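You operate a simulated robot arm through the tools that you are given. There is no shell and no other tool.

You are at the controls of a simulated two-armed robot. One attempt, no reset.

TASK
Test the trip switch at level 0, reset it, then set level 6.
Fine: press its Test button once; circuits 22 and 25 light again; breakers, plugs and test buttons stay.

The check looks at the end state, three seconds after you hand in, the way a careful person would. Anything else that was tipped, shoved, dropped, spilled or broken makes it a failure.

THE ROBOT
Two 7-joint arms with fingered hands on one trunk that stands fixed in place. Base frame: the origin is at the foot of the trunk, x ahead of it, y to its left, z up. Readings come in mm, degrees, newtons and seconds.
The left shoulder is at [22, 215, 1273], the right one opposite. With the tool pointing down near the work surface each hand reaches from about 100 to 660 mm from the base axis, measured 20 degrees to its own side. Payload 3.6 kg a hand.
The tool frame of a hand sits at the grasp point between the pads (the TCP): z along the fingers, y along the line on which they close. The tips reach 22 mm beyond it. The gripper opens to 132 mm. The gripper's body begins 60 mm behind the TCP. The gripper is a hand of 4 fingers: y runs from the thumb to the fingers, the wrist lies at [0, 0, -203] in the tool frame.
Orientation is told as [roll, pitch, yaw] about the base's x, y, z axes, in that order, counted from this pose: with the fingers straight down and closing along the base's y, the tool's x points along the base's -x, its y along +y and its z along -z.

THE INTERFACE
- The arms move only by the tool servo_tool. It takes "left_moves", "right_moves" or both (then of equal length, played together; a hand with none holds still); each is a list of rows, each a list of 6 numbers: the turn, a rotation vector about the tool's x, y, z in degrees, then the shift along the tool's x, y, z in cm. In form: [[ax, ay, az, x, y, z], ...]. A call has 1 to 20 rows; each row shifts and turns the commanded pose from where the row before left it, along the tool's axes as they then stand. Rows are played at 5 a second. More than 50 mm and 8.6 degrees between two rows, and nothing of the call is played. Where a pose cannot be reached the arm comes as near as it can. A force on the tool above 40 N (or 10 N above the force at the start of the call, whichever is more), or a blocked arm, ends the call early, and 0.2 s more pass. In this call time passes only in rows, and 0.2 s behind the last. It gives the time, the measured TCP pose, the force on the tool (base axes), the opening and the grip force at its end, in the units of the frame above (readings bear some noise), with the torque about the TCP (base axes, N m) and any sound that the robot's microphone picked up.
- Cameras (640 x 400 px; columns grow to the right, rows downward): "scene" is now at [159, -45.7, 1211.5]; the picture's right is [-0.47, -0.88, 0.00], its down [-0.10, 0.05, -0.99] and it looks along [0.88, -0.47, -0.11] (base axes); focal length 214 px, centre (320, 200). "left" rides on the left gripper at [-53, -53, -84] in its tool frame; the picture's right is [0.71, -0.71, 0.00], its down [0.53, 0.53, -0.67] and it looks along [0.47, 0.47, 0.74] (tool axes); focal length 247 px, centre (320, 200). "right" rides on the right gripper at [53, -53, -84] in its tool frame; the picture's right is [0.71, 0.71, 0.00], its down [-0.53, 0.53, -0.67] and it looks along [-0.47, 0.47, 0.74] (tool axes); focal length 247 px, centre (320, 200). There is no depth. A picture from a camera that has moved, and an enlarged one, comes with that camera's place and axes in the base frame and with its lens.
- capture(camera): a new picture of that camera. No time passes.
- lift_body(by): slides the trunk up (or, below 0, down) by that many mm; the arms and the scene camera ride with it, the base frame stays. It gives what a move gives, with no picture.
- move_fingers(finger1, finger2, finger3, thumb_bend, hand): sets how far each is bent, from 0 (flat) to 1 (curled in); at 0.3 the hand is open as for a grip, at 0.7 the pads meet at the TCP. One left out holds its place. A second passes; each finger stops where it meets its share of the squeeze, and holds until it gets a number again. It is the only way to open and close the hand. It gives what a move gives, with no picture; readings hold the bend of each and the force on the fingers (four entries, about 0 where the hand has none), thumb and palm.
- pan_tilt(pan, tilt): turns the head with the scene camera to pan (to the left, within 60 degrees either way) and tilt (down, from -29 to 69), counted from straight ahead of the robot. It gives what a move gives.
- enlarge(camera, box): a new picture of the part [left, top, right, bottom] of that camera's present view, enlarged. No time passes.
- hand_in(): hands the job in; it is judged then, once.

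Places have to be worked out from the pictures, the camera data and where the tool is seen. Open the grippers and draw the arms clear of the work before you hand the job in, unless the task says otherwise.

The tools are called after "Emit:" by a JSON object that holds its "api" and its "payload". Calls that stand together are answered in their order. servo_tool: Moves the arms, as the interface text tells. Its arguments: {"type":"object","properties":{"left_moves":{"type":"array","items":{"type":"array","items":{"type":"number"}}},"right_moves":{"type":"array","items":{"type":"array","items":{"type":"number"}}}},"required":[]} The other tools are called the same way: lift_body (by) slides the trunk up or down; move_fingers (finger1, finger2, finger3, thumb_bend, hand) moves the fingers one by one; pan_tilt (pan, tilt) turns the head that bears the scene camera; capture (camera) takes a picture; enlarge (camera, box) takes an enlarged picture of a part of a camera's view; hand_in () hands the job in.

At the start:

```text
clock: 0.0
left_tool_pos: [448.6, -67.0, 1295.3]
left_ee_rot: [0.1, 0.2, 0.0]
left_ft_force: [-1.0, -1.1, -0.5]
left_torque: [-0.01, -0.02, 0.02]
left_opening: 132.1
left_grip_force: 0.0
left_shape: jaw
left_bend: [0.3, 0.3, 0.3, 0.3]
left_finger forces: [0.1, 0.0, 0.0, 0.0, 0.1, 0.1]
right_tool_pos: [314.0, -442.7, 1408.0]
right_ee_rot: [0.0, 0.0, 0.1]
right_ft_force: [0.0, -0.7, 0.3]
right_torque: [0.03, 0.0, -0.02]
right_opening: 132.0
right_grip_force: 0.1
right_shape: jaw
right_bend: [0.3, 0.3, 0.3, 0.3]
right_finger forces: [0.0, 0.0, 0.1, 0.0, 0.1, 0.0]
trunk travel left (down, up): [-550.0, 126.0]
head pan, tilt: [-28.0, 6.2]
```

scene: 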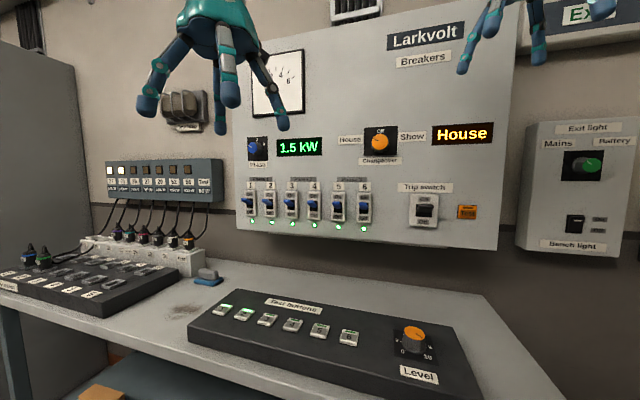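
right: 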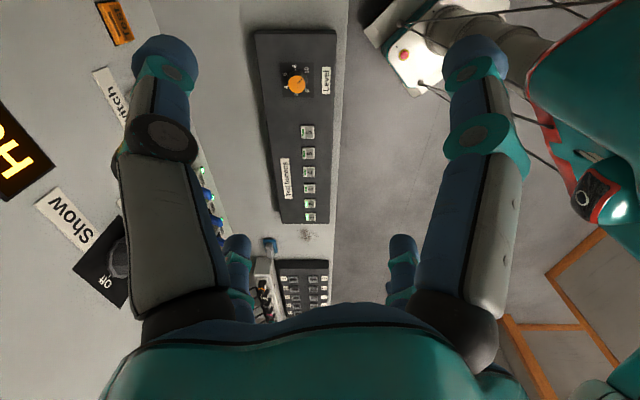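
left: 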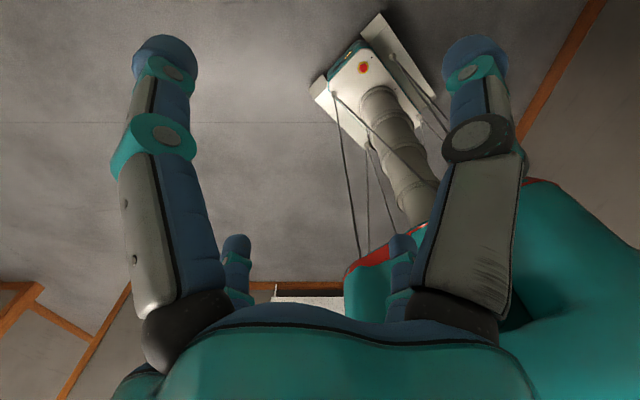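

I start by looking closer at the panel and the desk to read labels and understand what is what.

Emit:
{"api": "enlarge", "payload": {"camera": "scene", "box": [380, 120, 520, 250]}}

Emit:
{"api": "enlarge", "payload": {"camera": "scene", "box": [180, 280, 480, 400]}}

Emit:
{"api": "enlarge", "payload": {"camera": "scene", "box": [230, 120, 390, 245]}}

Emit:
{"api": "enlarge", "payload": {"camera": "scene", "box": [90, 140, 230, 260]}}

Emit:
{"api": "enlarge", "payload": {"camera": "scene", "box": [0, 220, 210, 320]}}

Emit:
{"api": "enlarge", "payload": {"camera": "scene", "box": [510, 110, 640, 260]}}

```text
3.08 times, centred on (450, 185) of scene
camera zoom: at [159.0, -45.7, 1211.5], right [-0.47, -0.88, 0.0], down [-0.1, 0.05, -0.99], along [0.88, -0.47, -0.11], focal length 660 px, centre (-80, 246)
```

zoom: 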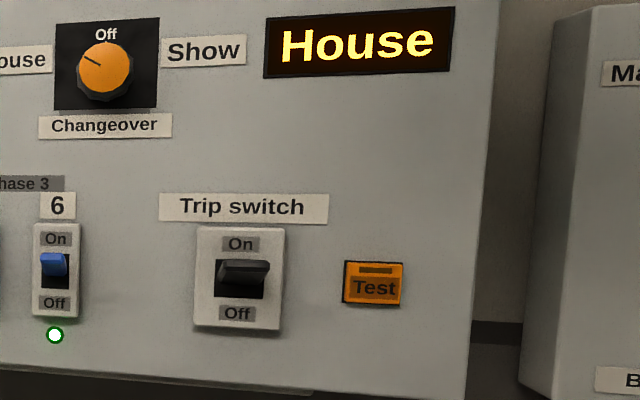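

```text
2.13 times, centred on (330, 340) of scene
camera zoom: at [159.0, -45.7, 1211.5], right [-0.47, -0.88, 0.0], down [-0.1, 0.05, -0.99], along [0.88, -0.47, -0.11], focal length 458 px, centre (299, -99)
```

zoom: 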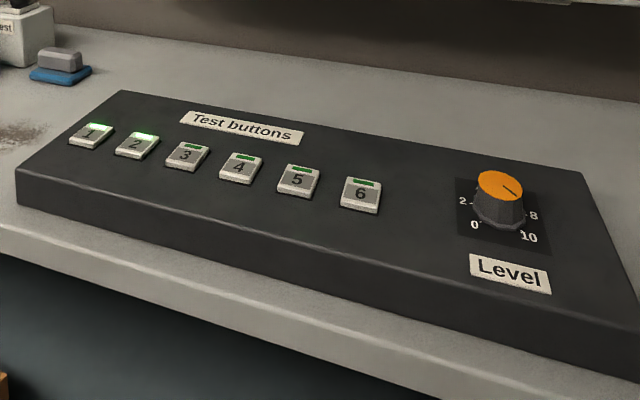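

```text
3.20 times, centred on (310, 182) of scene
camera zoom: at [159.0, -45.7, 1211.5], right [-0.47, -0.88, 0.0], down [-0.1, 0.05, -0.99], along [0.88, -0.47, -0.11], focal length 686 px, centre (352, 256)
```

zoom: 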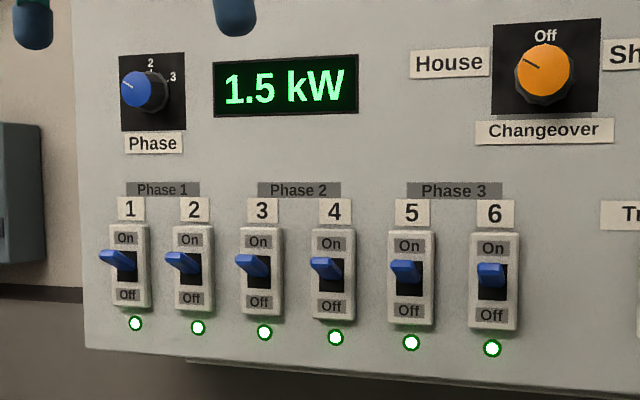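

```text
3.33 times, centred on (160, 200) of scene
camera zoom: at [159.0, -45.7, 1211.5], right [-0.47, -0.88, 0.0], down [-0.1, 0.05, -0.99], along [0.88, -0.47, -0.11], focal length 715 px, centre (853, 200)
```

zoom: 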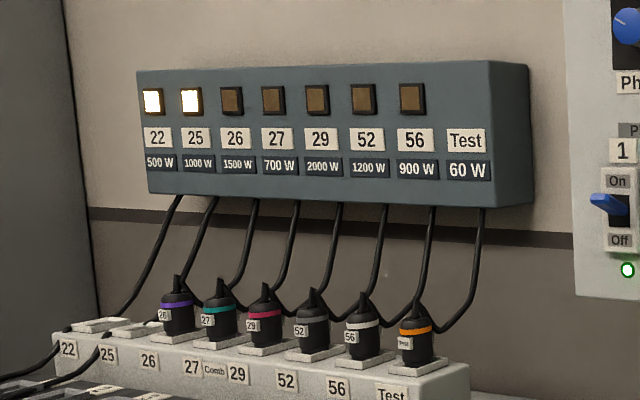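

```text
3.05 times, centred on (105, 270) of scene
camera zoom: at [159.0, -45.7, 1211.5], right [-0.47, -0.88, 0.0], down [-0.1, 0.05, -0.99], along [0.88, -0.47, -0.11], focal length 654 px, centre (975, -13)
```

zoom: 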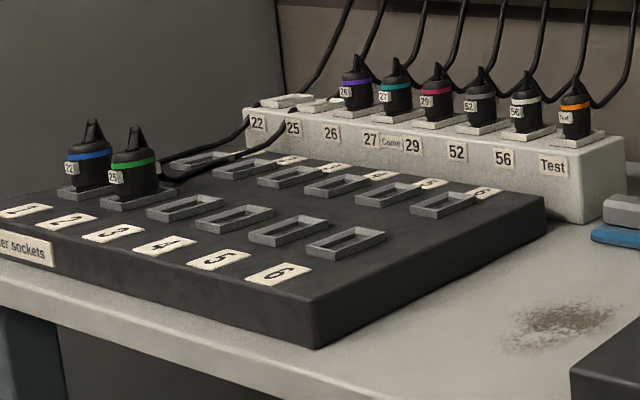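

```text
2.67 times, centred on (575, 185) of scene
camera zoom: at [159.0, -45.7, 1211.5], right [-0.47, -0.88, 0.0], down [-0.1, 0.05, -0.99], along [0.88, -0.47, -0.11], focal length 572 px, centre (-360, 240)
```

zoom: 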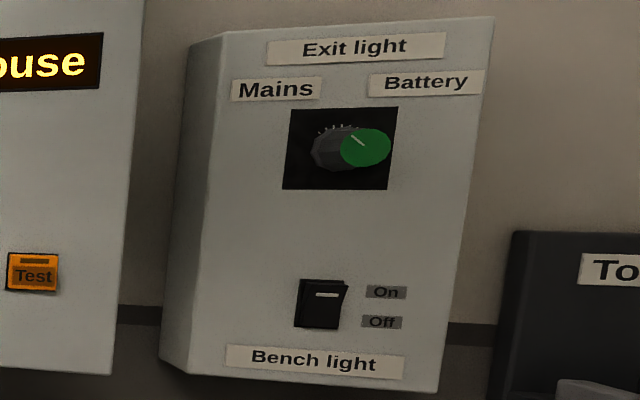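

The panel and desk stand at about 45 degrees; the Level knob triangulates to about (427,-406,881), Test button about (471,-653,1111). I look closer at the knob and the switch from both cameras.

Emit:
{"api": "enlarge", "payload": {"camera": "right", "box": [260, 40, 350, 120]}}

Emit:
{"api": "enlarge", "payload": {"camera": "scene", "box": [380, 310, 460, 390]}}

Emit:
{"api": "enlarge", "payload": {"camera": "scene", "box": [395, 175, 495, 240]}}

Emit:
{"api": "enlarge", "payload": {"camera": "right", "box": [0, 0, 160, 140]}}

Emit:
{"api": "enlarge", "payload": {"camera": "scene", "box": [120, 0, 320, 140]}}

```text
5.00 times, centred on (305, 80) of right
camera zoom: at [260.1, -495.8, 1491.5], right [-0.71, 0.71, 0.0], down [0.53, 0.53, 0.67], along [0.47, 0.47, -0.74], focal length 1235 px, centre (395, 800)
```

zoom: 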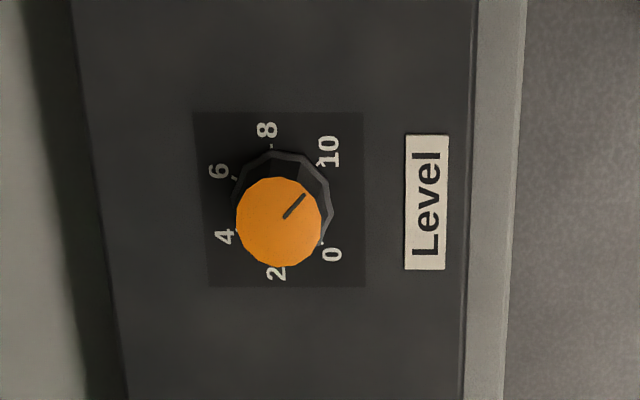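

```text
5.00 times, centred on (420, 350) of scene
camera zoom: at [159.0, -45.7, 1211.5], right [-0.47, -0.88, 0.0], down [-0.1, 0.05, -0.99], along [0.88, -0.47, -0.11], focal length 1072 px, centre (-180, -550)
```

zoom: 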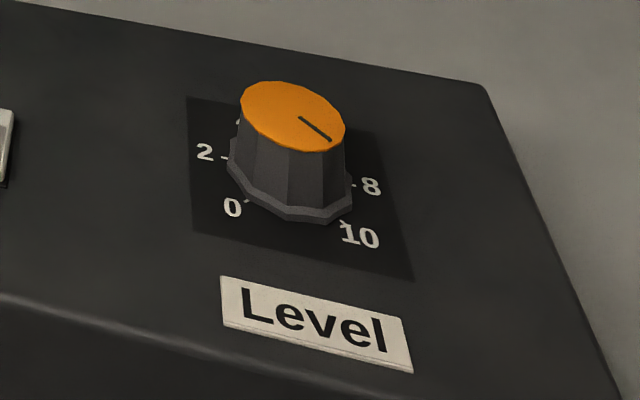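

```text
6.15 times, centred on (445, 208) of scene
camera zoom: at [159.0, -45.7, 1211.5], right [-0.47, -0.88, 0.0], down [-0.1, 0.05, -0.99], along [0.88, -0.47, -0.11], focal length 1320 px, centre (-449, 154)
```

zoom: 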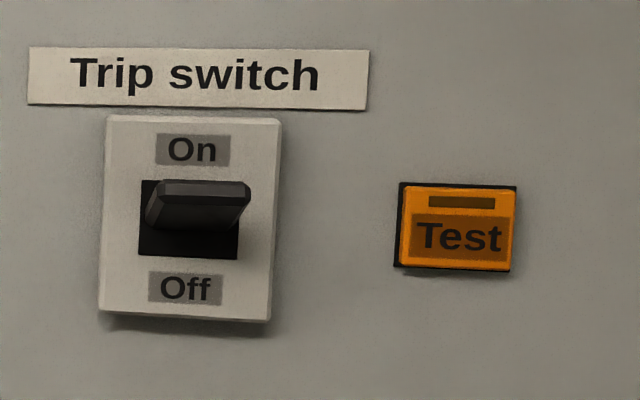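

```text
2.86 times, centred on (80, 70) of right
camera zoom: at [260.1, -495.8, 1491.5], right [-0.71, 0.71, 0.0], down [0.53, 0.53, 0.67], along [0.47, 0.47, -0.74], focal length 706 px, centre (1006, 571)
```

zoom: 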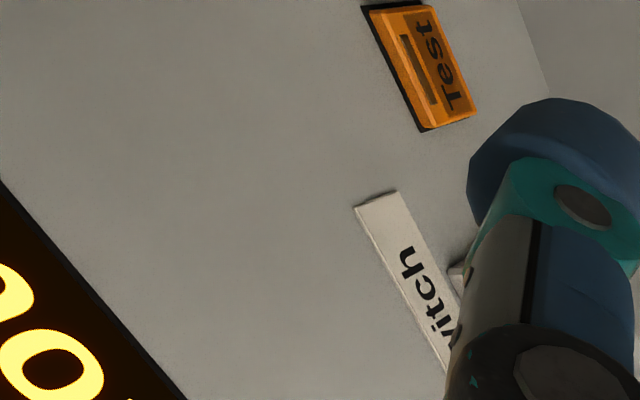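

```text
2.86 times, centred on (220, 70) of scene
camera zoom: at [159.0, -45.7, 1211.5], right [-0.47, -0.88, 0.0], down [-0.1, 0.05, -0.99], along [0.88, -0.47, -0.11], focal length 613 px, centre (606, 571)
```

zoom: 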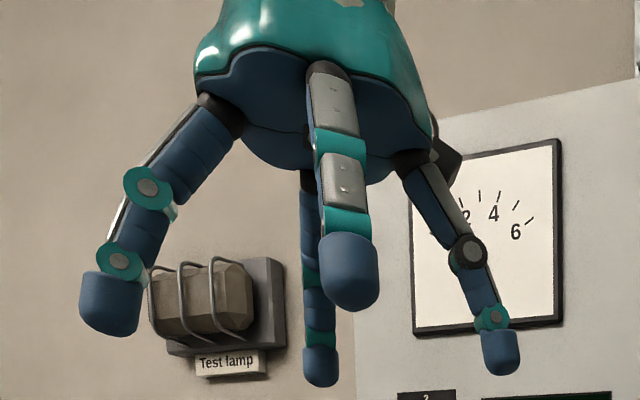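

The knob top sits near (426,-405,895), pointer at about 10; the panel normal is about 45 degrees, Test button near (465,-642,1122), Trip switch near (541,-573,1119). I move the right hand (open) above the knob and aim the head at it.

Emit:
{"api": "servo_tool", "payload": {"right_moves": [[0, 0, 0, -1.24, 0.42, 4.5], [0, 0, 0, -1.24, 0.42, 4.5], [0, 0, 0, -1.24, 0.42, 4.5], [0, 0, 0, -1.24, 0.42, 4.5], [0, 0, 0, -1.24, 0.42, 4.5], [0, 0, 0, -1.24, 0.42, 4.5], [0, 0, 0, -1.24, 0.42, 4.5], [0, 0, 0, -1.24, 0.42, 4.5], [0, 0, 0, -1.24, 0.42, 4.5]]}}

Emit:
{"api": "pan_tilt", "payload": {"pan": -42, "tilt": 20}}

Emit:
{"api": "capture", "payload": {"camera": "scene"}}

Emit:
{"api": "capture", "payload": {"camera": "right"}}

```text
clock: 2.0
left_tool_pos: [449.5, -66.7, 1296.5]
left_ee_rot: [0.1, 0.1, 0.0]
left_ft_force: [0.7, 0.3, -0.4]
left_torque: [0.02, 0.01, 0.01]
left_opening: 132.1
left_grip_force: 0.0
left_shape: jaw
left_bend: [0.3, 0.3, 0.3, 0.3]
left_finger forces: [0.1, 0.1, 0.0, 0.0, 0.1, 0.0]
right_tool_pos: [412.0, -408.7, 1014.9]
right_ee_rot: [0.1, -0.1, 0.2]
right_ft_force: [-0.3, -0.5, 0.8]
right_torque: [0.03, 0.0, -0.05]
right_opening: 131.9
right_grip_force: 0.1
right_shape: jaw
right_bend: [0.3, 0.3, 0.3, 0.3]
right_finger forces: [0.0, 0.1, 0.1, 0.0, 0.2, 0.0]
right hand out of reach, approached as far as the arm can: row 9
trunk travel left (down, up): [-550.0, 126.0]
head pan, tilt: [-28.0, 6.2]
```

```text
clock: 2.8
left_tool_pos: [447.9, -66.8, 1295.7]
left_ee_rot: [0.1, 0.2, 0.1]
left_ft_force: [-0.2, -0.4, 0.1]
left_torque: [0.0, 0.0, 0.0]
left_opening: 131.9
left_grip_force: 0.1
left_shape: jaw
left_bend: [0.3, 0.3, 0.3, 0.3]
left_finger forces: [0.0, 0.0, 0.0, 0.1, 0.1, 0.1]
right_tool_pos: [412.2, -408.5, 1015.3]
right_ee_rot: [0.1, 0.0, 0.0]
right_ft_force: [0.1, 0.0, -0.4]
right_torque: [-0.01, -0.01, -0.01]
right_opening: 132.2
right_grip_force: 0.1
right_shape: jaw
right_bend: [0.3, 0.3, 0.3, 0.3]
right_finger forces: [0.0, 0.0, 0.0, 0.0, 0.1, 0.0]
trunk travel left (down, up): [-550.0, 126.0]
head pan, tilt: [-42.0, 20.0]
```

```text
taken
camera scene: at [147.1, -64.9, 1189.1], right [-0.67, -0.74, 0.0], down [-0.25, 0.23, -0.94], along [0.7, -0.63, -0.34], focal length 214 px, centre (320, 200)
```

scene: 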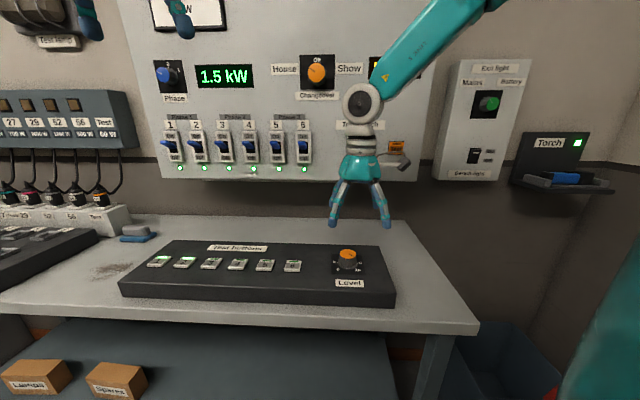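

```text
taken
camera right: at [357.4, -461.4, 1098.8], right [-0.71, 0.71, 0.0], down [0.53, 0.53, 0.67], along [0.47, 0.47, -0.74], focal length 247 px, centre (320, 200)
```

right: 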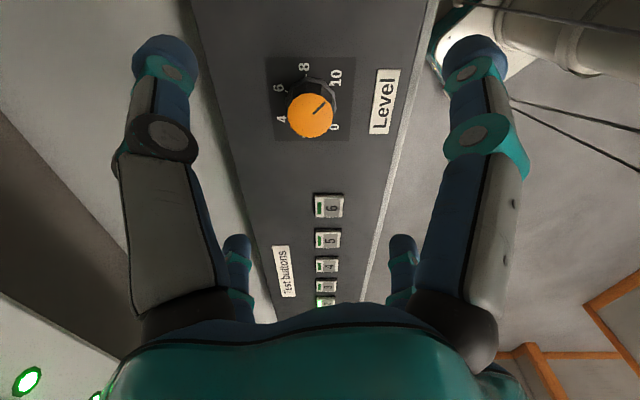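

Row 9 was out of reach, so I'll lower the trunk to bring the shoulder nearer to the wrist height; hand tips are now about 990 high, so 60 mm down is safe.

Emit:
{"api": "lift_body", "payload": {"by": -60}}

Emit:
{"api": "servo_tool", "payload": {"right_moves": [[0, 0, 0, -1.0, 0, -2.0], [0, 0, 0, -1.0, 0, -2.0]]}}

```text
clock: 3.8
left_tool_pos: [447.2, -66.3, 1235.6]
left_ee_rot: [0.0, 0.1, 0.0]
left_ft_force: [-1.1, -0.3, -0.4]
left_torque: [-0.01, -0.03, -0.01]
left_opening: 131.8
left_grip_force: 0.0
left_shape: jaw
left_bend: [0.3, 0.3, 0.3, 0.3]
left_finger forces: [0.1, 0.1, 0.0, 0.1, 0.0, 0.1]
right_tool_pos: [413.1, -409.2, 957.1]
right_ee_rot: [0.1, 0.0, 0.1]
right_ft_force: [-0.1, 0.3, 0.1]
right_torque: [0.0, 0.03, -0.01]
right_opening: 131.8
right_grip_force: 0.0
right_shape: jaw
right_bend: [0.3, 0.3, 0.3, 0.3]
right_finger forces: [0.1, 0.0, 0.0, 0.0, 0.0, 0.0]
trunk travel left (down, up): [-490.0, 186.0]
head pan, tilt: [-42.0, 20.0]
```

```text
clock: 4.4
left_tool_pos: [447.7, -67.3, 1236.3]
left_ee_rot: [0.0, 0.2, 0.0]
left_ft_force: [0.2, 0.0, 0.2]
left_torque: [0.02, 0.0, 0.01]
left_opening: 132.0
left_grip_force: 0.1
left_shape: jaw
left_bend: [0.3, 0.3, 0.3, 0.3]
left_finger forces: [0.0, 0.1, 0.1, 0.0, 0.0, 0.0]
right_tool_pos: [432.6, -408.9, 997.3]
right_ee_rot: [0.0, 0.0, 0.1]
right_ft_force: [-0.3, -1.0, -0.6]
right_torque: [0.05, -0.03, 0.02]
right_opening: 131.8
right_grip_force: 0.1
right_shape: jaw
right_bend: [0.3, 0.3, 0.3, 0.3]
right_finger forces: [0.0, 0.0, 0.0, 0.0, 0.0, 0.1]
trunk travel left (down, up): [-490.0, 186.0]
head pan, tilt: [-42.0, 20.0]
```

Reachable here. I test the yaw range of the hand above the knob by twisting clockwise (seen from above), towards the starting yaw for a counter-clockwise turn.

Emit:
{"api": "servo_tool", "payload": {"right_moves": [[0, 0, 8, 0, 0, 0], [0, 0, 8, 0, 0, 0], [0, 0, 8, 0, 0, 0], [0, 0, 8, 0, 0, 0], [0, 0, 8, 0, 0, 0], [0, 0, 8, 0, 0, 0], [0, 0, 8, 0, 0, 0], [0, 0, 8, 0, 0, 0], [0, 0, 8, 0, 0, 0], [0, 0, 8, 0, 0, 0], [0, 0, 8, 0, 0, 0], [0, 0, 8, 0, 0, 0], [0, 0, 8, 0, 0, 0], [0, 0, 8, 0, 0, 0], [0, 0, 8, 0, 0, 0], [0, 0, 8, 0, 0, 0]]}}

```text
clock: 7.8
left_tool_pos: [447.4, -67.2, 1237.3]
left_ee_rot: [0.1, 0.1, 0.0]
left_ft_force: [-0.5, -0.3, -0.2]
left_torque: [-0.01, 0.01, 0.03]
left_opening: 131.8
left_grip_force: 0.1
left_shape: jaw
left_bend: [0.3, 0.3, 0.3, 0.3]
left_finger forces: [0.0, 0.1, 0.0, 0.0, 0.1, 0.0]
right_tool_pos: [356.0, -655.6, 1002.5]
right_ee_rot: [-0.1, 0.8, -127.7]
right_ft_force: [0.7, 0.3, 0.1]
right_torque: [0.0, -0.02, -0.01]
right_opening: 132.0
right_grip_force: 0.0
right_shape: jaw
right_bend: [0.3, 0.3, 0.3, 0.3]
right_finger forces: [0.0, 0.0, 0.0, 0.1, 0.0, 0.0]
right hand out of reach, approached as far as the arm can: row 8, 9, 10, 11, 12, 13, 14, 15, 16
trunk travel left (down, up): [-490.0, 186.0]
head pan, tilt: [-42.0, 20.0]
```

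The arm drifted off when yaw went past about -56. I twist back and see where it ends, to learn how the commanded pose carries over.

Emit:
{"api": "servo_tool", "payload": {"right_moves": [[0, 0, -8, 0, 0, 0], [0, 0, -8, 0, 0, 0], [0, 0, -8, 0, 0, 0], [0, 0, -8, 0, 0, 0], [0, 0, -8, 0, 0, 0], [0, 0, -8, 0, 0, 0], [0, 0, -8, 0, 0, 0], [0, 0, -8, 0, 0, 0], [0, 0, -8, 0, 0, 0]]}}

Emit:
{"api": "capture", "payload": {"camera": "scene"}}

```text
clock: 9.8
left_tool_pos: [448.1, -66.9, 1235.5]
left_ee_rot: [-0.1, 0.1, 0.0]
left_ft_force: [0.4, -0.3, -0.6]
left_torque: [0.01, 0.0, 0.03]
left_opening: 131.8
left_grip_force: 0.1
left_shape: jaw
left_bend: [0.3, 0.3, 0.3, 0.3]
left_finger forces: [0.0, 0.0, 0.0, 0.0, 0.0, 0.0]
right_tool_pos: [356.9, -654.3, 1001.6]
right_ee_rot: [0.0, 0.0, -55.8]
right_ft_force: [0.1, -0.2, 0.1]
right_torque: [0.0, -0.02, 0.0]
right_opening: 131.9
right_grip_force: 0.0
right_shape: jaw
right_bend: [0.3, 0.3, 0.3, 0.3]
right_finger forces: [0.0, 0.0, 0.0, 0.0, 0.0, 0.0]
trunk travel left (down, up): [-490.0, 186.0]
head pan, tilt: [-42.0, 20.0]
```

```text
taken
camera scene: at [147.1, -64.9, 1128.5], right [-0.67, -0.74, 0.0], down [-0.25, 0.23, -0.94], along [0.7, -0.63, -0.34], focal length 214 px, centre (320, 200)
```

scene: 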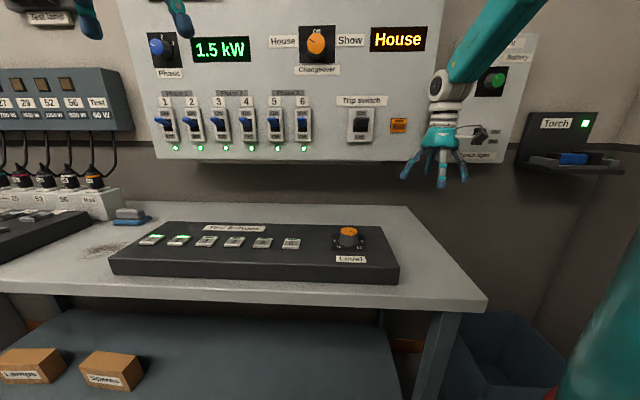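

Unreached commands restart from the true pose, so I go stepwise. I twist to yaw about -32 and move back over the knob at height about 1000.

Emit:
{"api": "servo_tool", "payload": {"right_moves": [[0, 0, -8, 0, 0, 0], [0, 0, -8, 0, 0, 0], [0, 0, -8, 0, 0, 0], [0, 0, 0, 1.21, 4.13, 0], [0, 0, 0, 1.21, 4.13, 0], [0, 0, 0, 1.21, 4.13, 0], [0, 0, 0, 1.21, 4.13, 0], [0, 0, 0, 1.21, 4.13, 0], [0, 0, 0, 1.21, 4.13, 0]]}}

```text
clock: 11.8
left_tool_pos: [448.6, -67.3, 1234.1]
left_ee_rot: [0.0, 0.1, 0.0]
left_ft_force: [-0.5, -0.1, 0.9]
left_torque: [-0.04, -0.01, -0.04]
left_opening: 131.7
left_grip_force: 0.1
left_shape: jaw
left_bend: [0.3, 0.3, 0.3, 0.3]
left_finger forces: [0.1, 0.0, 0.1, 0.1, 0.0, 0.0]
right_tool_pos: [426.1, -406.2, 1001.3]
right_ee_rot: [-0.1, 0.1, -32.0]
right_ft_force: [0.3, -0.2, -0.7]
right_torque: [0.04, 0.03, 0.02]
right_opening: 132.1
right_grip_force: 0.1
right_shape: jaw
right_bend: [0.3, 0.3, 0.3, 0.3]
right_finger forces: [0.0, 0.0, 0.0, 0.0, 0.1, 0.1]
trunk travel left (down, up): [-490.0, 186.0]
head pan, tilt: [-42.0, 20.0]
```

Above the knob at yaw -32. I raise the hand 40 mm and lower the trunk 100 mm so the shoulder is level with the wrist, then probe the yaw range in small steps.

Emit:
{"api": "servo_tool", "payload": {"right_moves": [[0, 0, 0, 0, 0, -4.5]]}}

Emit:
{"api": "lift_body", "payload": {"by": -100}}

Emit:
{"api": "servo_tool", "payload": {"right_moves": [[0, 0, 8, 0, 0, 0], [0, 0, 8, 0, 0, 0], [0, 0, 8, 0, 0, 0], [0, 0, 8, 0, 0, 0]]}}

```text
clock: 12.2
left_tool_pos: [447.2, -65.9, 1237.2]
left_ee_rot: [0.1, 0.0, 0.0]
left_ft_force: [0.4, 0.2, -0.1]
left_torque: [-0.01, -0.04, 0.0]
left_opening: 132.1
left_grip_force: 0.0
left_shape: jaw
left_bend: [0.3, 0.3, 0.3, 0.3]
left_finger forces: [0.1, 0.0, 0.0, 0.1, 0.0, 0.0]
right_tool_pos: [426.9, -406.6, 1046.9]
right_ee_rot: [0.0, 0.0, -31.9]
right_ft_force: [-1.1, -0.5, -0.2]
right_torque: [0.01, 0.0, 0.0]
right_opening: 131.6
right_grip_force: 0.1
right_shape: jaw
right_bend: [0.3, 0.3, 0.3, 0.3]
right_finger forces: [0.0, 0.0, 0.1, 0.0, 0.1, 0.0]
trunk travel left (down, up): [-490.0, 186.0]
head pan, tilt: [-42.0, 20.0]
```

```text
clock: 13.5
left_tool_pos: [447.7, -66.7, 1136.3]
left_ee_rot: [0.1, -0.1, 0.0]
left_ft_force: [0.5, -0.4, -0.3]
left_torque: [-0.05, 0.03, 0.02]
left_opening: 131.8
left_grip_force: 0.1
left_shape: jaw
left_bend: [0.3, 0.3, 0.3, 0.3]
left_finger forces: [0.1, 0.1, 0.0, 0.1, 0.0, 0.0]
right_tool_pos: [426.3, -407.1, 948.3]
right_ee_rot: [0.0, 0.0, -31.9]
right_ft_force: [0.1, 0.7, 0.8]
right_torque: [-0.02, 0.0, -0.01]
right_opening: 131.8
right_grip_force: 0.0
right_shape: jaw
right_bend: [0.3, 0.3, 0.3, 0.3]
right_finger forces: [0.1, 0.1, 0.0, 0.0, 0.1, 0.0]
trunk travel left (down, up): [-390.0, 286.0]
head pan, tilt: [-42.0, 20.0]
```

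```text
clock: 14.5
left_tool_pos: [448.5, -67.0, 1136.2]
left_ee_rot: [0.1, 0.1, 0.1]
left_ft_force: [-0.8, 0.1, -0.2]
left_torque: [0.02, -0.02, 0.01]
left_opening: 131.8
left_grip_force: 0.1
left_shape: jaw
left_bend: [0.3, 0.3, 0.3, 0.3]
left_finger forces: [0.0, 0.0, 0.1, 0.1, 0.1, 0.0]
right_tool_pos: [425.6, -406.5, 946.6]
right_ee_rot: [0.0, 0.1, -63.9]
right_ft_force: [-0.7, 0.2, 0.9]
right_torque: [0.01, -0.04, -0.02]
right_opening: 132.0
right_grip_force: 0.0
right_shape: jaw
right_bend: [0.3, 0.3, 0.3, 0.3]
right_finger forces: [0.0, 0.0, 0.0, 0.0, 0.0, 0.0]
trunk travel left (down, up): [-390.0, 286.0]
head pan, tilt: [-42.0, 20.0]
```

Yaw -64 holds here. I keep probing in small steps, while clear of the knob top.

Emit:
{"api": "servo_tool", "payload": {"right_moves": [[0, 0, 8, 0, 0, 0], [0, 0, 8, 0, 0, 0]]}}

Emit:
{"api": "capture", "payload": {"camera": "right"}}

Emit:
{"api": "capture", "payload": {"camera": "scene"}}

```text
clock: 15.1
left_tool_pos: [447.5, -66.9, 1134.7]
left_ee_rot: [0.0, 0.0, 0.0]
left_ft_force: [0.3, 0.3, 0.0]
left_torque: [-0.01, -0.02, -0.04]
left_opening: 131.8
left_grip_force: 0.1
left_shape: jaw
left_bend: [0.3, 0.3, 0.3, 0.3]
left_finger forces: [0.0, 0.1, 0.0, 0.1, 0.0, 0.0]
right_tool_pos: [421.4, -466.3, 956.7]
right_ee_rot: [0.0, 0.7, -79.6]
right_ft_force: [0.4, 0.1, -0.2]
right_torque: [0.05, -0.02, -0.02]
right_opening: 132.0
right_grip_force: 0.0
right_shape: jaw
right_bend: [0.3, 0.3, 0.3, 0.3]
right_finger forces: [0.0, 0.0, 0.0, 0.0, 0.0, 0.1]
right hand out of reach, approached as far as the arm can: row 1, 2
trunk travel left (down, up): [-390.0, 286.0]
head pan, tilt: [-42.0, 20.0]
```

```text
taken
camera right: at [359.3, -424.8, 1041.0], right [0.57, 0.82, 0.01], down [0.61, -0.43, 0.66], along [0.55, -0.37, -0.75], focal length 247 px, centre (320, 200)
```

right: 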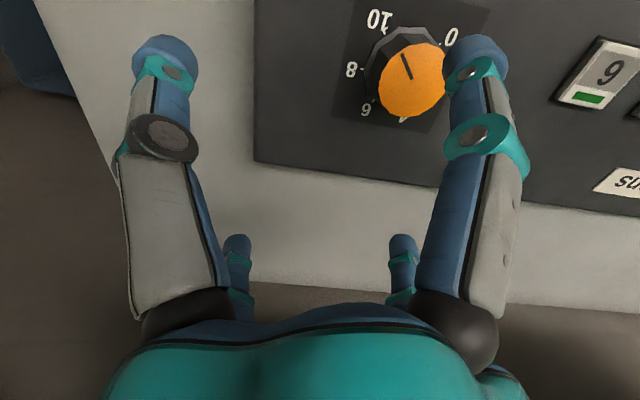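

```text
taken
camera scene: at [148.1, -65.0, 1026.3], right [-0.67, -0.74, 0.0], down [-0.26, 0.23, -0.94], along [0.7, -0.63, -0.34], focal length 214 px, centre (320, 200)
```

scene: 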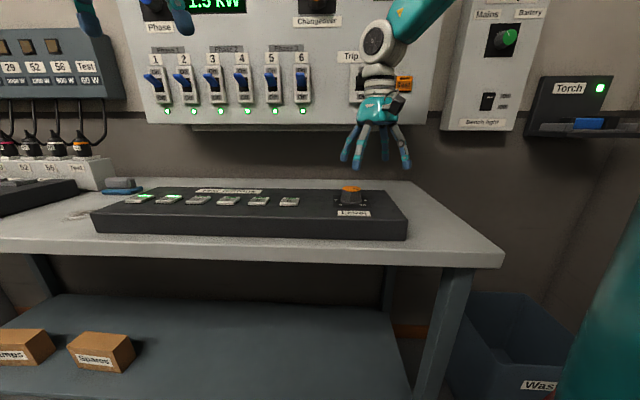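

The negative limit is around -65. Now I twist back to yaw 0, recentre over the knob, and probe the positive side.

Emit:
{"api": "servo_tool", "payload": {"right_moves": [[0, 0, -8, 0, 0, 0], [0, 0, -8, 0, 0, 0], [0, 0, -8, 0, 0, 0], [0, 0, -8, 0, 0, 0], [0, 0, -8, 0, 0, 0], [0, 0, -8, 0, 0, 0], [0, 0, -8, 0, 0, 0], [0, 0, -8, 0, 0, 0], [0, 0, -8, 0, 0, 0], [0, 0, -8, 0, 0, 0], [0, 0, 0, -0.23, 3.05, 0], [0, 0, 0, -0.23, 3.05, 0], [0, 0, -8, 0, 0, 0], [0, 0, -8, 0, 0, 0], [0, 0, -8, 0, 0, 0], [0, 0, -8, 0, 0, 0], [0, 0, -8, 0, 0, 0]]}}

Emit:
{"api": "servo_tool", "payload": {"right_moves": [[0, 0, -8, 0, 0, 0], [0, 0, -8, 0, 0, 0], [0, 0, -8, 0, 0, 0]]}}

```text
clock: 18.7
left_tool_pos: [447.8, -66.6, 1135.1]
left_ee_rot: [0.0, 0.2, -0.1]
left_ft_force: [-0.1, -0.5, 0.4]
left_torque: [0.01, -0.06, -0.01]
left_opening: 131.9
left_grip_force: 0.1
left_shape: jaw
left_bend: [0.3, 0.3, 0.3, 0.3]
left_finger forces: [0.0, 0.0, 0.0, 0.0, 0.0, 0.0]
right_tool_pos: [425.5, -406.2, 957.4]
right_ee_rot: [0.1, -0.1, 40.2]
right_ft_force: [-0.7, -0.2, 0.4]
right_torque: [0.01, -0.01, 0.0]
right_opening: 131.9
right_grip_force: 0.0
right_shape: jaw
right_bend: [0.3, 0.3, 0.3, 0.3]
right_finger forces: [0.0, 0.1, 0.0, 0.1, 0.1, 0.0]
trunk travel left (down, up): [-390.0, 286.0]
head pan, tilt: [-42.0, 20.0]
```

```text
clock: 19.5
left_tool_pos: [448.8, -66.7, 1136.1]
left_ee_rot: [0.0, 0.1, 0.0]
left_ft_force: [-0.1, 0.0, 0.2]
left_torque: [-0.02, 0.02, -0.01]
left_opening: 132.0
left_grip_force: 0.2
left_shape: jaw
left_bend: [0.3, 0.3, 0.3, 0.3]
left_finger forces: [0.0, 0.1, 0.1, 0.1, 0.0, 0.0]
right_tool_pos: [427.4, -405.5, 957.3]
right_ee_rot: [0.0, 0.0, 64.2]
right_ft_force: [-0.2, 0.1, 1.0]
right_torque: [0.01, 0.0, 0.0]
right_opening: 131.9
right_grip_force: 0.0
right_shape: jaw
right_bend: [0.3, 0.3, 0.3, 0.3]
right_finger forces: [0.0, 0.0, 0.0, 0.1, 0.0, 0.0]
trunk travel left (down, up): [-390.0, 286.0]
head pan, tilt: [-42.0, 20.0]
```

Still reachable at +64. I probe further in small steps.

Emit:
{"api": "servo_tool", "payload": {"right_moves": [[0, 0, -8, 0, 0, 0], [0, 0, -8, 0, 0, 0]]}}

Emit:
{"api": "servo_tool", "payload": {"right_moves": [[0, 0, -8, 0, 0, 0], [0, 0, -8, 0, 0, 0]]}}

Emit:
{"api": "servo_tool", "payload": {"right_moves": [[0, 0, -8, 0, 0, 0]]}}

```text
clock: 20.1
left_tool_pos: [448.3, -66.5, 1133.6]
left_ee_rot: [0.0, 0.1, 0.0]
left_ft_force: [-0.2, -0.4, 0.4]
left_torque: [-0.01, -0.01, -0.02]
left_opening: 131.8
left_grip_force: 0.0
left_shape: jaw
left_bend: [0.3, 0.3, 0.3, 0.3]
left_finger forces: [0.1, 0.1, 0.1, 0.1, 0.1, 0.0]
right_tool_pos: [425.9, -405.0, 957.0]
right_ee_rot: [0.1, 0.0, 80.1]
right_ft_force: [0.1, 0.2, -0.7]
right_torque: [0.0, 0.03, -0.02]
right_opening: 131.7
right_grip_force: 0.0
right_shape: jaw
right_bend: [0.3, 0.3, 0.3, 0.3]
right_finger forces: [0.1, 0.0, 0.0, 0.0, 0.1, 0.0]
trunk travel left (down, up): [-390.0, 286.0]
head pan, tilt: [-42.0, 20.0]
```

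```text
clock: 20.7
left_tool_pos: [448.3, -67.8, 1135.5]
left_ee_rot: [0.0, 0.1, 0.0]
left_ft_force: [0.3, 1.0, -0.6]
left_torque: [0.0, -0.03, 0.05]
left_opening: 132.0
left_grip_force: 0.2
left_shape: jaw
left_bend: [0.3, 0.3, 0.3, 0.3]
left_finger forces: [0.0, 0.0, 0.0, 0.1, 0.1, 0.1]
right_tool_pos: [425.1, -404.6, 956.6]
right_ee_rot: [0.0, 0.0, 96.2]
right_ft_force: [0.4, 0.1, 0.2]
right_torque: [-0.01, 0.01, 0.0]
right_opening: 131.8
right_grip_force: 0.1
right_shape: jaw
right_bend: [0.3, 0.3, 0.3, 0.3]
right_finger forces: [0.0, 0.1, 0.1, 0.0, 0.0, 0.1]
trunk travel left (down, up): [-390.0, 286.0]
head pan, tilt: [-42.0, 20.0]
```

```text
clock: 21.1
left_tool_pos: [448.4, -68.3, 1136.6]
left_ee_rot: [0.0, 0.1, 0.0]
left_ft_force: [-0.1, -0.2, -0.5]
left_torque: [-0.03, -0.01, -0.03]
left_opening: 132.1
left_grip_force: 0.0
left_shape: jaw
left_bend: [0.3, 0.3, 0.3, 0.3]
left_finger forces: [0.0, 0.0, 0.0, 0.1, 0.0, 0.0]
right_tool_pos: [425.7, -405.3, 956.3]
right_ee_rot: [0.0, 0.0, 104.3]
right_ft_force: [0.2, 0.1, -0.4]
right_torque: [0.0, -0.02, 0.04]
right_opening: 132.1
right_grip_force: 0.0
right_shape: jaw
right_bend: [0.3, 0.3, 0.3, 0.3]
right_finger forces: [0.1, 0.0, 0.0, 0.0, 0.0, 0.1]
trunk travel left (down, up): [-390.0, 286.0]
head pan, tilt: [-42.0, 20.0]
```

Yaw range is at least -64..+104, so a 135-degree turn per grasp is fine. I take pictures from here to refine the knob's centre.

Emit:
{"api": "capture", "payload": {"camera": "right"}}

Emit:
{"api": "enlarge", "payload": {"camera": "scene", "box": [310, 110, 430, 230]}}

```text
taken
camera right: at [489.7, -443.1, 1040.4], right [-0.51, -0.86, 0.0], down [-0.64, 0.38, 0.67], along [-0.57, 0.34, -0.74], focal length 247 px, centre (320, 200)
```

right: 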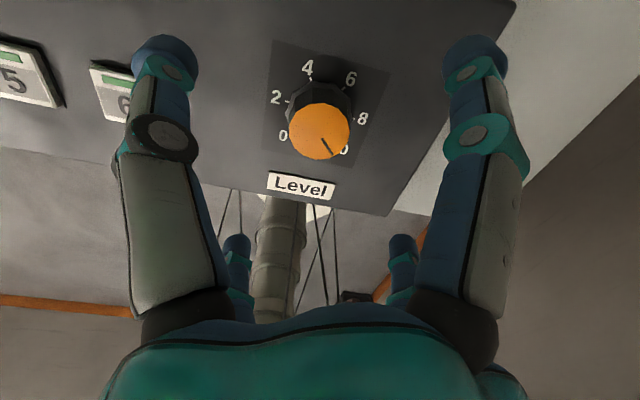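

```text
3.33 times, centred on (370, 170) of scene
camera zoom: at [148.2, -64.9, 1026.3], right [-0.67, -0.74, 0.0], down [-0.26, 0.23, -0.94], along [0.7, -0.63, -0.34], focal length 715 px, centre (153, 300)
```

zoom: 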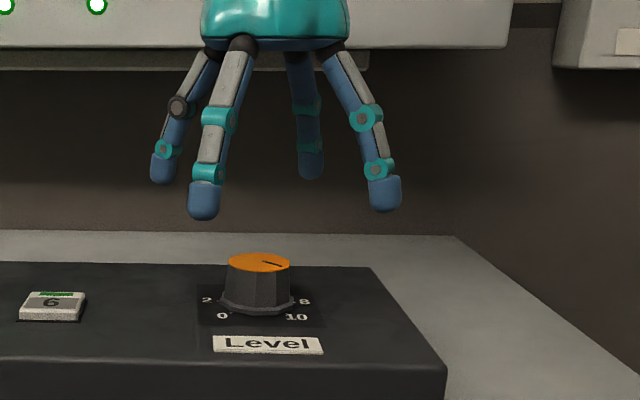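

Knob centre refined to about (427,-406). I twist to the starting yaw of about -48 for the first counter-clockwise turn.

Emit:
{"api": "servo_tool", "payload": {"right_moves": [[0, 0, 8, 0, 0, 0], [0, 0, 8, 0, 0, 0], [0, 0, 8, 0, 0, 0], [0, 0, 8, 0, 0, 0], [0, 0, 8, 0, 0, 0], [0, 0, 8, 0, 0, 0], [0, 0, 8, 0, 0, 0], [0, 0, 8, 0, 0, 0], [0, 0, 8, 0, 0, 0], [0, 0, 8, 0, 0, 0], [0, 0, 8, 0, 0, 0], [0, 0, 8, 0, 0, 0], [0, 0, 8, 0, 0, 0], [0, 0, 8, 0, 0, 0], [0, 0, 8, 0, 0, 0], [0, 0, 8, 0, 0, 0], [0, 0, 8, 0, 0, 0], [0, 0, 8, 0, 0, 0], [0, 0, 8, 0, 0, 0]]}}

Emit:
{"api": "capture", "payload": {"camera": "right"}}

```text
clock: 25.1
left_tool_pos: [447.5, -67.0, 1135.1]
left_ee_rot: [0.0, 0.1, -0.1]
left_ft_force: [-0.1, 0.5, 0.2]
left_torque: [-0.02, -0.01, -0.02]
left_opening: 131.7
left_grip_force: 0.0
left_shape: jaw
left_bend: [0.3, 0.3, 0.3, 0.3]
left_finger forces: [0.0, 0.0, 0.0, 0.0, 0.1, 0.1]
right_tool_pos: [425.2, -405.7, 958.0]
right_ee_rot: [0.1, 0.1, -48.1]
right_ft_force: [0.7, 0.0, -0.4]
right_torque: [0.0, 0.02, -0.01]
right_opening: 131.5
right_grip_force: 0.1
right_shape: jaw
right_bend: [0.3, 0.3, 0.3, 0.3]
right_finger forces: [0.0, 0.1, 0.1, 0.0, 0.1, 0.1]
trunk travel left (down, up): [-390.0, 286.0]
head pan, tilt: [-42.0, 20.0]
```

```text
taken
camera right: at [349.6, -400.7, 1040.8], right [0.05, 1.0, 0.0], down [0.74, -0.04, 0.67], along [0.67, -0.04, -0.74], focal length 247 px, centre (320, 200)
```

right: 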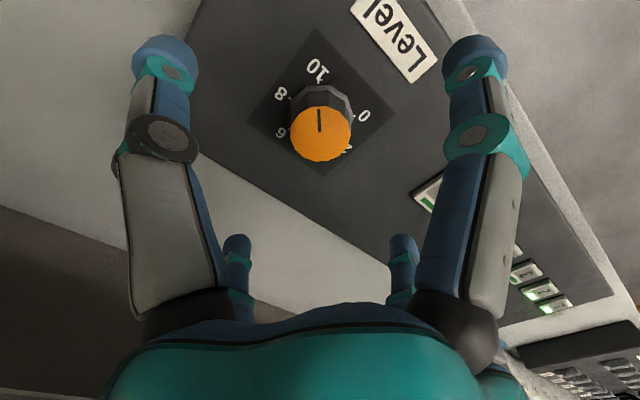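

Two-view fit puts the knob centre at (426,-405), top z≈892, box surface ≈867. The hand is centred, so I lower the trunk 50 mm and look.

Emit:
{"api": "lift_body", "payload": {"by": -50}}

Emit:
{"api": "capture", "payload": {"camera": "right"}}

Emit:
{"api": "enlarge", "payload": {"camera": "scene", "box": [290, 70, 430, 210]}}

```text
clock: 26.0
left_tool_pos: [447.8, -66.4, 1085.5]
left_ee_rot: [0.0, 0.0, 0.2]
left_ft_force: [-0.8, 0.0, -0.3]
left_torque: [-0.02, 0.01, 0.02]
left_opening: 131.8
left_grip_force: 0.1
left_shape: jaw
left_bend: [0.3, 0.3, 0.3, 0.3]
left_finger forces: [0.0, 0.0, 0.1, 0.1, 0.0, 0.0]
right_tool_pos: [425.3, -404.8, 907.8]
right_ee_rot: [0.0, 0.0, -48.0]
right_ft_force: [0.3, -0.2, -0.4]
right_torque: [0.01, -0.02, -0.03]
right_opening: 131.7
right_grip_force: 0.1
right_shape: jaw
right_bend: [0.3, 0.3, 0.3, 0.3]
right_finger forces: [0.1, 0.0, 0.1, 0.0, 0.0, 0.1]
trunk travel left (down, up): [-340.0, 336.0]
head pan, tilt: [-42.0, 20.0]
```

```text
taken
camera right: at [349.9, -401.0, 990.6], right [0.05, 1.0, 0.0], down [0.74, -0.04, 0.67], along [0.67, -0.03, -0.74], focal length 247 px, centre (320, 200)
```

right: 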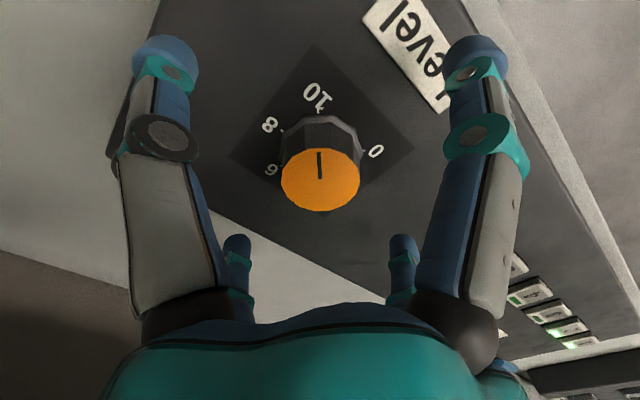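

```text
2.86 times, centred on (360, 140) of scene
camera zoom: at [148.6, -64.8, 974.7], right [-0.67, -0.74, 0.0], down [-0.25, 0.23, -0.94], along [0.7, -0.63, -0.34], focal length 613 px, centre (206, 371)
```

zoom: 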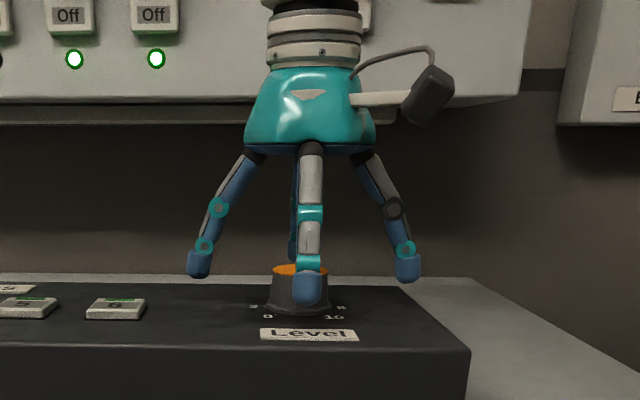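

Hand is centred around the knob. I lower 15 mm more and then close the four fingers gently on the knob.

Emit:
{"api": "lift_body", "payload": {"by": -15}}

Emit:
{"api": "move_fingers", "payload": {"hand": "right", "finger1": 0.5, "finger2": 0.5, "finger3": 0.5, "thumb_bend": 0.5}}

Emit:
{"api": "capture", "payload": {"camera": "right"}}

Emit:
{"api": "enlarge", "payload": {"camera": "scene", "box": [310, 70, 430, 180]}}

```text
clock: 26.6
left_tool_pos: [447.3, -65.4, 1071.0]
left_ee_rot: [-0.1, 0.1, 0.0]
left_ft_force: [0.0, 1.5, -0.2]
left_torque: [0.02, -0.01, 0.01]
left_opening: 131.7
left_grip_force: 0.1
left_shape: jaw
left_bend: [0.3, 0.3, 0.3, 0.3]
left_finger forces: [0.1, 0.0, 0.0, 0.0, 0.0, 0.0]
right_tool_pos: [425.0, -404.9, 891.9]
right_ee_rot: [0.1, 0.0, -47.9]
right_ft_force: [-0.2, 0.5, 0.1]
right_torque: [-0.03, 0.02, 0.0]
right_opening: 131.8
right_grip_force: 0.1
right_shape: jaw
right_bend: [0.3, 0.3, 0.3, 0.3]
right_finger forces: [0.1, 0.0, 0.1, 0.0, 0.2, 0.0]
trunk travel left (down, up): [-325.0, 351.0]
head pan, tilt: [-42.0, 20.0]
```

```text
clock: 27.6
left_tool_pos: [447.4, -65.9, 1071.1]
left_ee_rot: [0.0, 0.0, -0.1]
left_ft_force: [0.0, 0.2, 0.2]
left_torque: [-0.02, 0.01, 0.04]
left_opening: 131.9
left_grip_force: 0.2
left_shape: jaw
left_bend: [0.3, 0.3, 0.3, 0.3]
left_finger forces: [0.0, 0.0, 0.0, 0.1, 0.0, 0.1]
right_tool_pos: [425.7, -403.7, 893.3]
right_ee_rot: [0.1, -0.1, -48.0]
right_ft_force: [2.6, 0.1, 18.6]
right_torque: [0.13, 0.08, 0.04]
right_opening: 44.0
right_grip_force: 8.3
right_shape: fingers
right_bend: [0.48, 0.49, 0.49, 0.5]
right_finger forces: [7.3, 3.5, 2.8, 0.0, 4.5, 0.0]
trunk travel left (down, up): [-325.0, 351.0]
head pan, tilt: [-42.0, 20.0]
```

```text
taken
camera right: at [350.1, -400.1, 976.9], right [0.05, 1.0, 0.0], down [0.74, -0.04, 0.67], along [0.67, -0.03, -0.74], focal length 247 px, centre (320, 200)
```

right: 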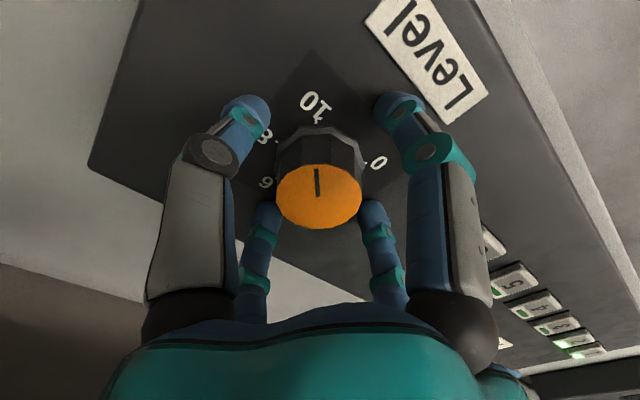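

```text
3.64 times, centred on (370, 125) of scene
camera zoom: at [148.5, -64.1, 959.4], right [-0.67, -0.74, 0.0], down [-0.25, 0.23, -0.94], along [0.7, -0.63, -0.34], focal length 780 px, centre (138, 473)
```

zoom: 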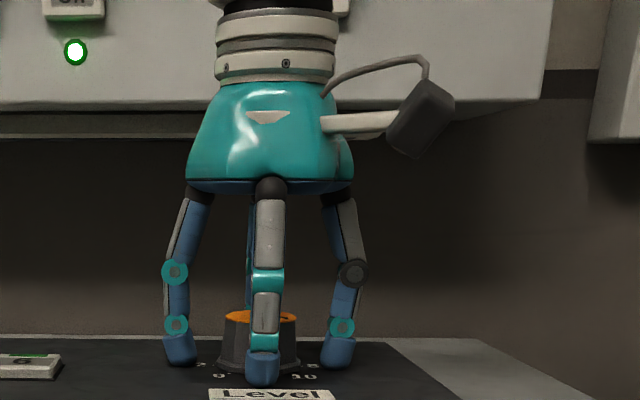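

The force reading (about 19 N upward) shows the fingertips press on the box top, not the knob. I raise the hand 7 mm by the trunk and then close further.

Emit:
{"api": "lift_body", "payload": {"by": 7}}

Emit:
{"api": "move_fingers", "payload": {"hand": "right", "finger1": 0.53, "finger2": 0.53, "finger3": 0.53, "thumb_bend": 0.53}}

Emit:
{"api": "capture", "payload": {"camera": "right"}}

Emit:
{"api": "enlarge", "payload": {"camera": "scene", "box": [310, 70, 430, 180]}}

```text
clock: 28.2
left_tool_pos: [447.9, -66.5, 1078.3]
left_ee_rot: [0.0, 0.2, 0.2]
left_ft_force: [-0.1, 0.2, -0.9]
left_torque: [0.0, 0.0, 0.04]
left_opening: 131.6
left_grip_force: 0.1
left_shape: jaw
left_bend: [0.3, 0.3, 0.3, 0.3]
left_finger forces: [0.0, 0.0, 0.1, 0.1, 0.0, 0.0]
right_tool_pos: [425.5, -405.2, 897.1]
right_ee_rot: [-0.2, 0.3, -48.1]
right_ft_force: [0.2, -1.3, 0.2]
right_torque: [0.01, 0.01, -0.02]
right_opening: 41.1
right_grip_force: 0.0
right_shape: fingers
right_bend: [0.5, 0.5, 0.5, 0.5]
right_finger forces: [0.1, 0.0, 0.1, 0.0, 0.0, 0.0]
trunk travel left (down, up): [-332.0, 344.0]
head pan, tilt: [-42.0, 20.0]
```

```text
clock: 29.2
left_tool_pos: [447.5, -66.2, 1078.7]
left_ee_rot: [0.0, 0.0, 0.0]
left_ft_force: [0.3, 0.0, 0.0]
left_torque: [-0.02, 0.01, -0.02]
left_opening: 132.0
left_grip_force: 0.0
left_shape: jaw
left_bend: [0.3, 0.3, 0.3, 0.3]
left_finger forces: [0.1, 0.1, 0.0, 0.1, 0.0, 0.1]
right_tool_pos: [426.0, -406.4, 898.5]
right_ee_rot: [0.0, 0.1, -47.9]
right_ft_force: [-0.2, 0.7, 1.2]
right_torque: [0.01, -0.02, 0.0]
right_opening: 34.1
right_grip_force: 0.1
right_shape: fingers
right_bend: [0.53, 0.53, 0.53, 0.53]
right_finger forces: [0.0, 0.0, 0.1, 0.0, 0.0, 0.0]
trunk travel left (down, up): [-332.0, 344.0]
head pan, tilt: [-42.0, 20.0]
```

```text
taken
camera right: at [350.3, -401.1, 982.5], right [0.05, 1.0, 0.0], down [0.74, -0.04, 0.67], along [0.67, -0.03, -0.74], focal length 247 px, centre (320, 200)
```

right: 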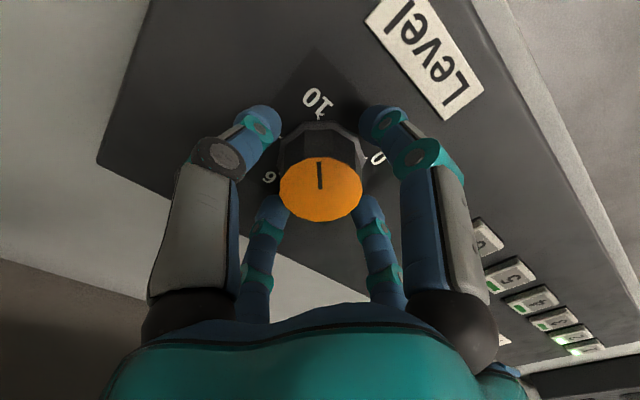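

```text
3.64 times, centred on (370, 125) of scene
camera zoom: at [149.1, -64.8, 966.3], right [-0.67, -0.74, 0.0], down [-0.26, 0.23, -0.94], along [0.7, -0.63, -0.34], focal length 780 px, centre (138, 473)
```

zoom: 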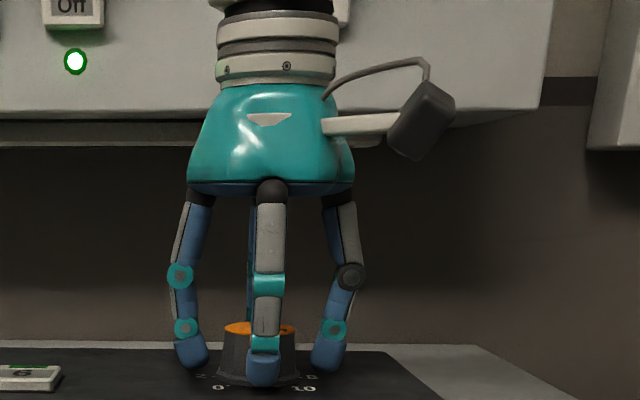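

No contact with the knob yet (opening reads 34 mm). I close further; the fingers stop by themselves at their squeeze share.

Emit:
{"api": "move_fingers", "payload": {"hand": "right", "finger1": 0.6, "finger2": 0.6, "finger3": 0.6, "thumb_bend": 0.6}}

Emit:
{"api": "capture", "payload": {"camera": "right"}}

Emit:
{"api": "enlarge", "payload": {"camera": "scene", "box": [310, 70, 430, 180]}}

```text
clock: 30.2
left_tool_pos: [448.3, -66.5, 1077.3]
left_ee_rot: [0.0, 0.1, 0.1]
left_ft_force: [1.3, -1.0, -0.6]
left_torque: [-0.02, -0.01, -0.02]
left_opening: 132.1
left_grip_force: 0.1
left_shape: jaw
left_bend: [0.3, 0.3, 0.3, 0.3]
left_finger forces: [0.0, 0.1, 0.0, 0.0, 0.0, 0.0]
right_tool_pos: [425.4, -405.3, 899.0]
right_ee_rot: [0.0, 0.1, -47.9]
right_ft_force: [0.3, 0.7, 0.9]
right_torque: [0.02, -0.01, 0.02]
right_opening: 21.2
right_grip_force: 3.0
right_shape: fingers
right_bend: [0.58, 0.58, 0.58, 0.59]
right_finger forces: [1.3, 1.6, 1.5, 0.0, 1.6, 0.0]
trunk travel left (down, up): [-332.0, 344.0]
head pan, tilt: [-42.0, 20.0]
```

```text
taken
camera right: at [350.3, -401.1, 982.4], right [0.05, 1.0, 0.0], down [0.74, -0.04, 0.67], along [0.67, -0.03, -0.74], focal length 247 px, centre (320, 200)
```

right: 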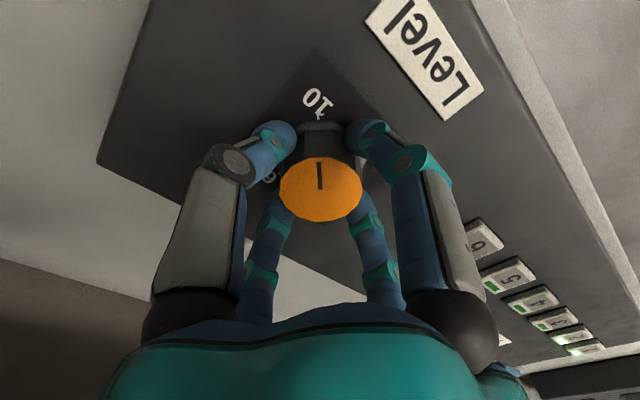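

```text
3.64 times, centred on (370, 125) of scene
camera zoom: at [149.1, -64.8, 966.3], right [-0.67, -0.74, 0.0], down [-0.26, 0.23, -0.94], along [0.7, -0.63, -0.34], focal length 780 px, centre (138, 473)
```

zoom: 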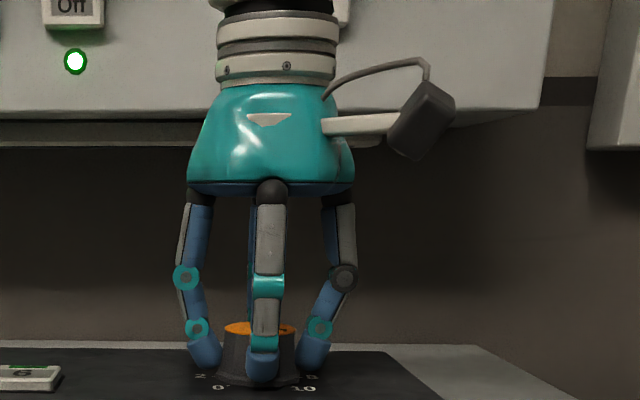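

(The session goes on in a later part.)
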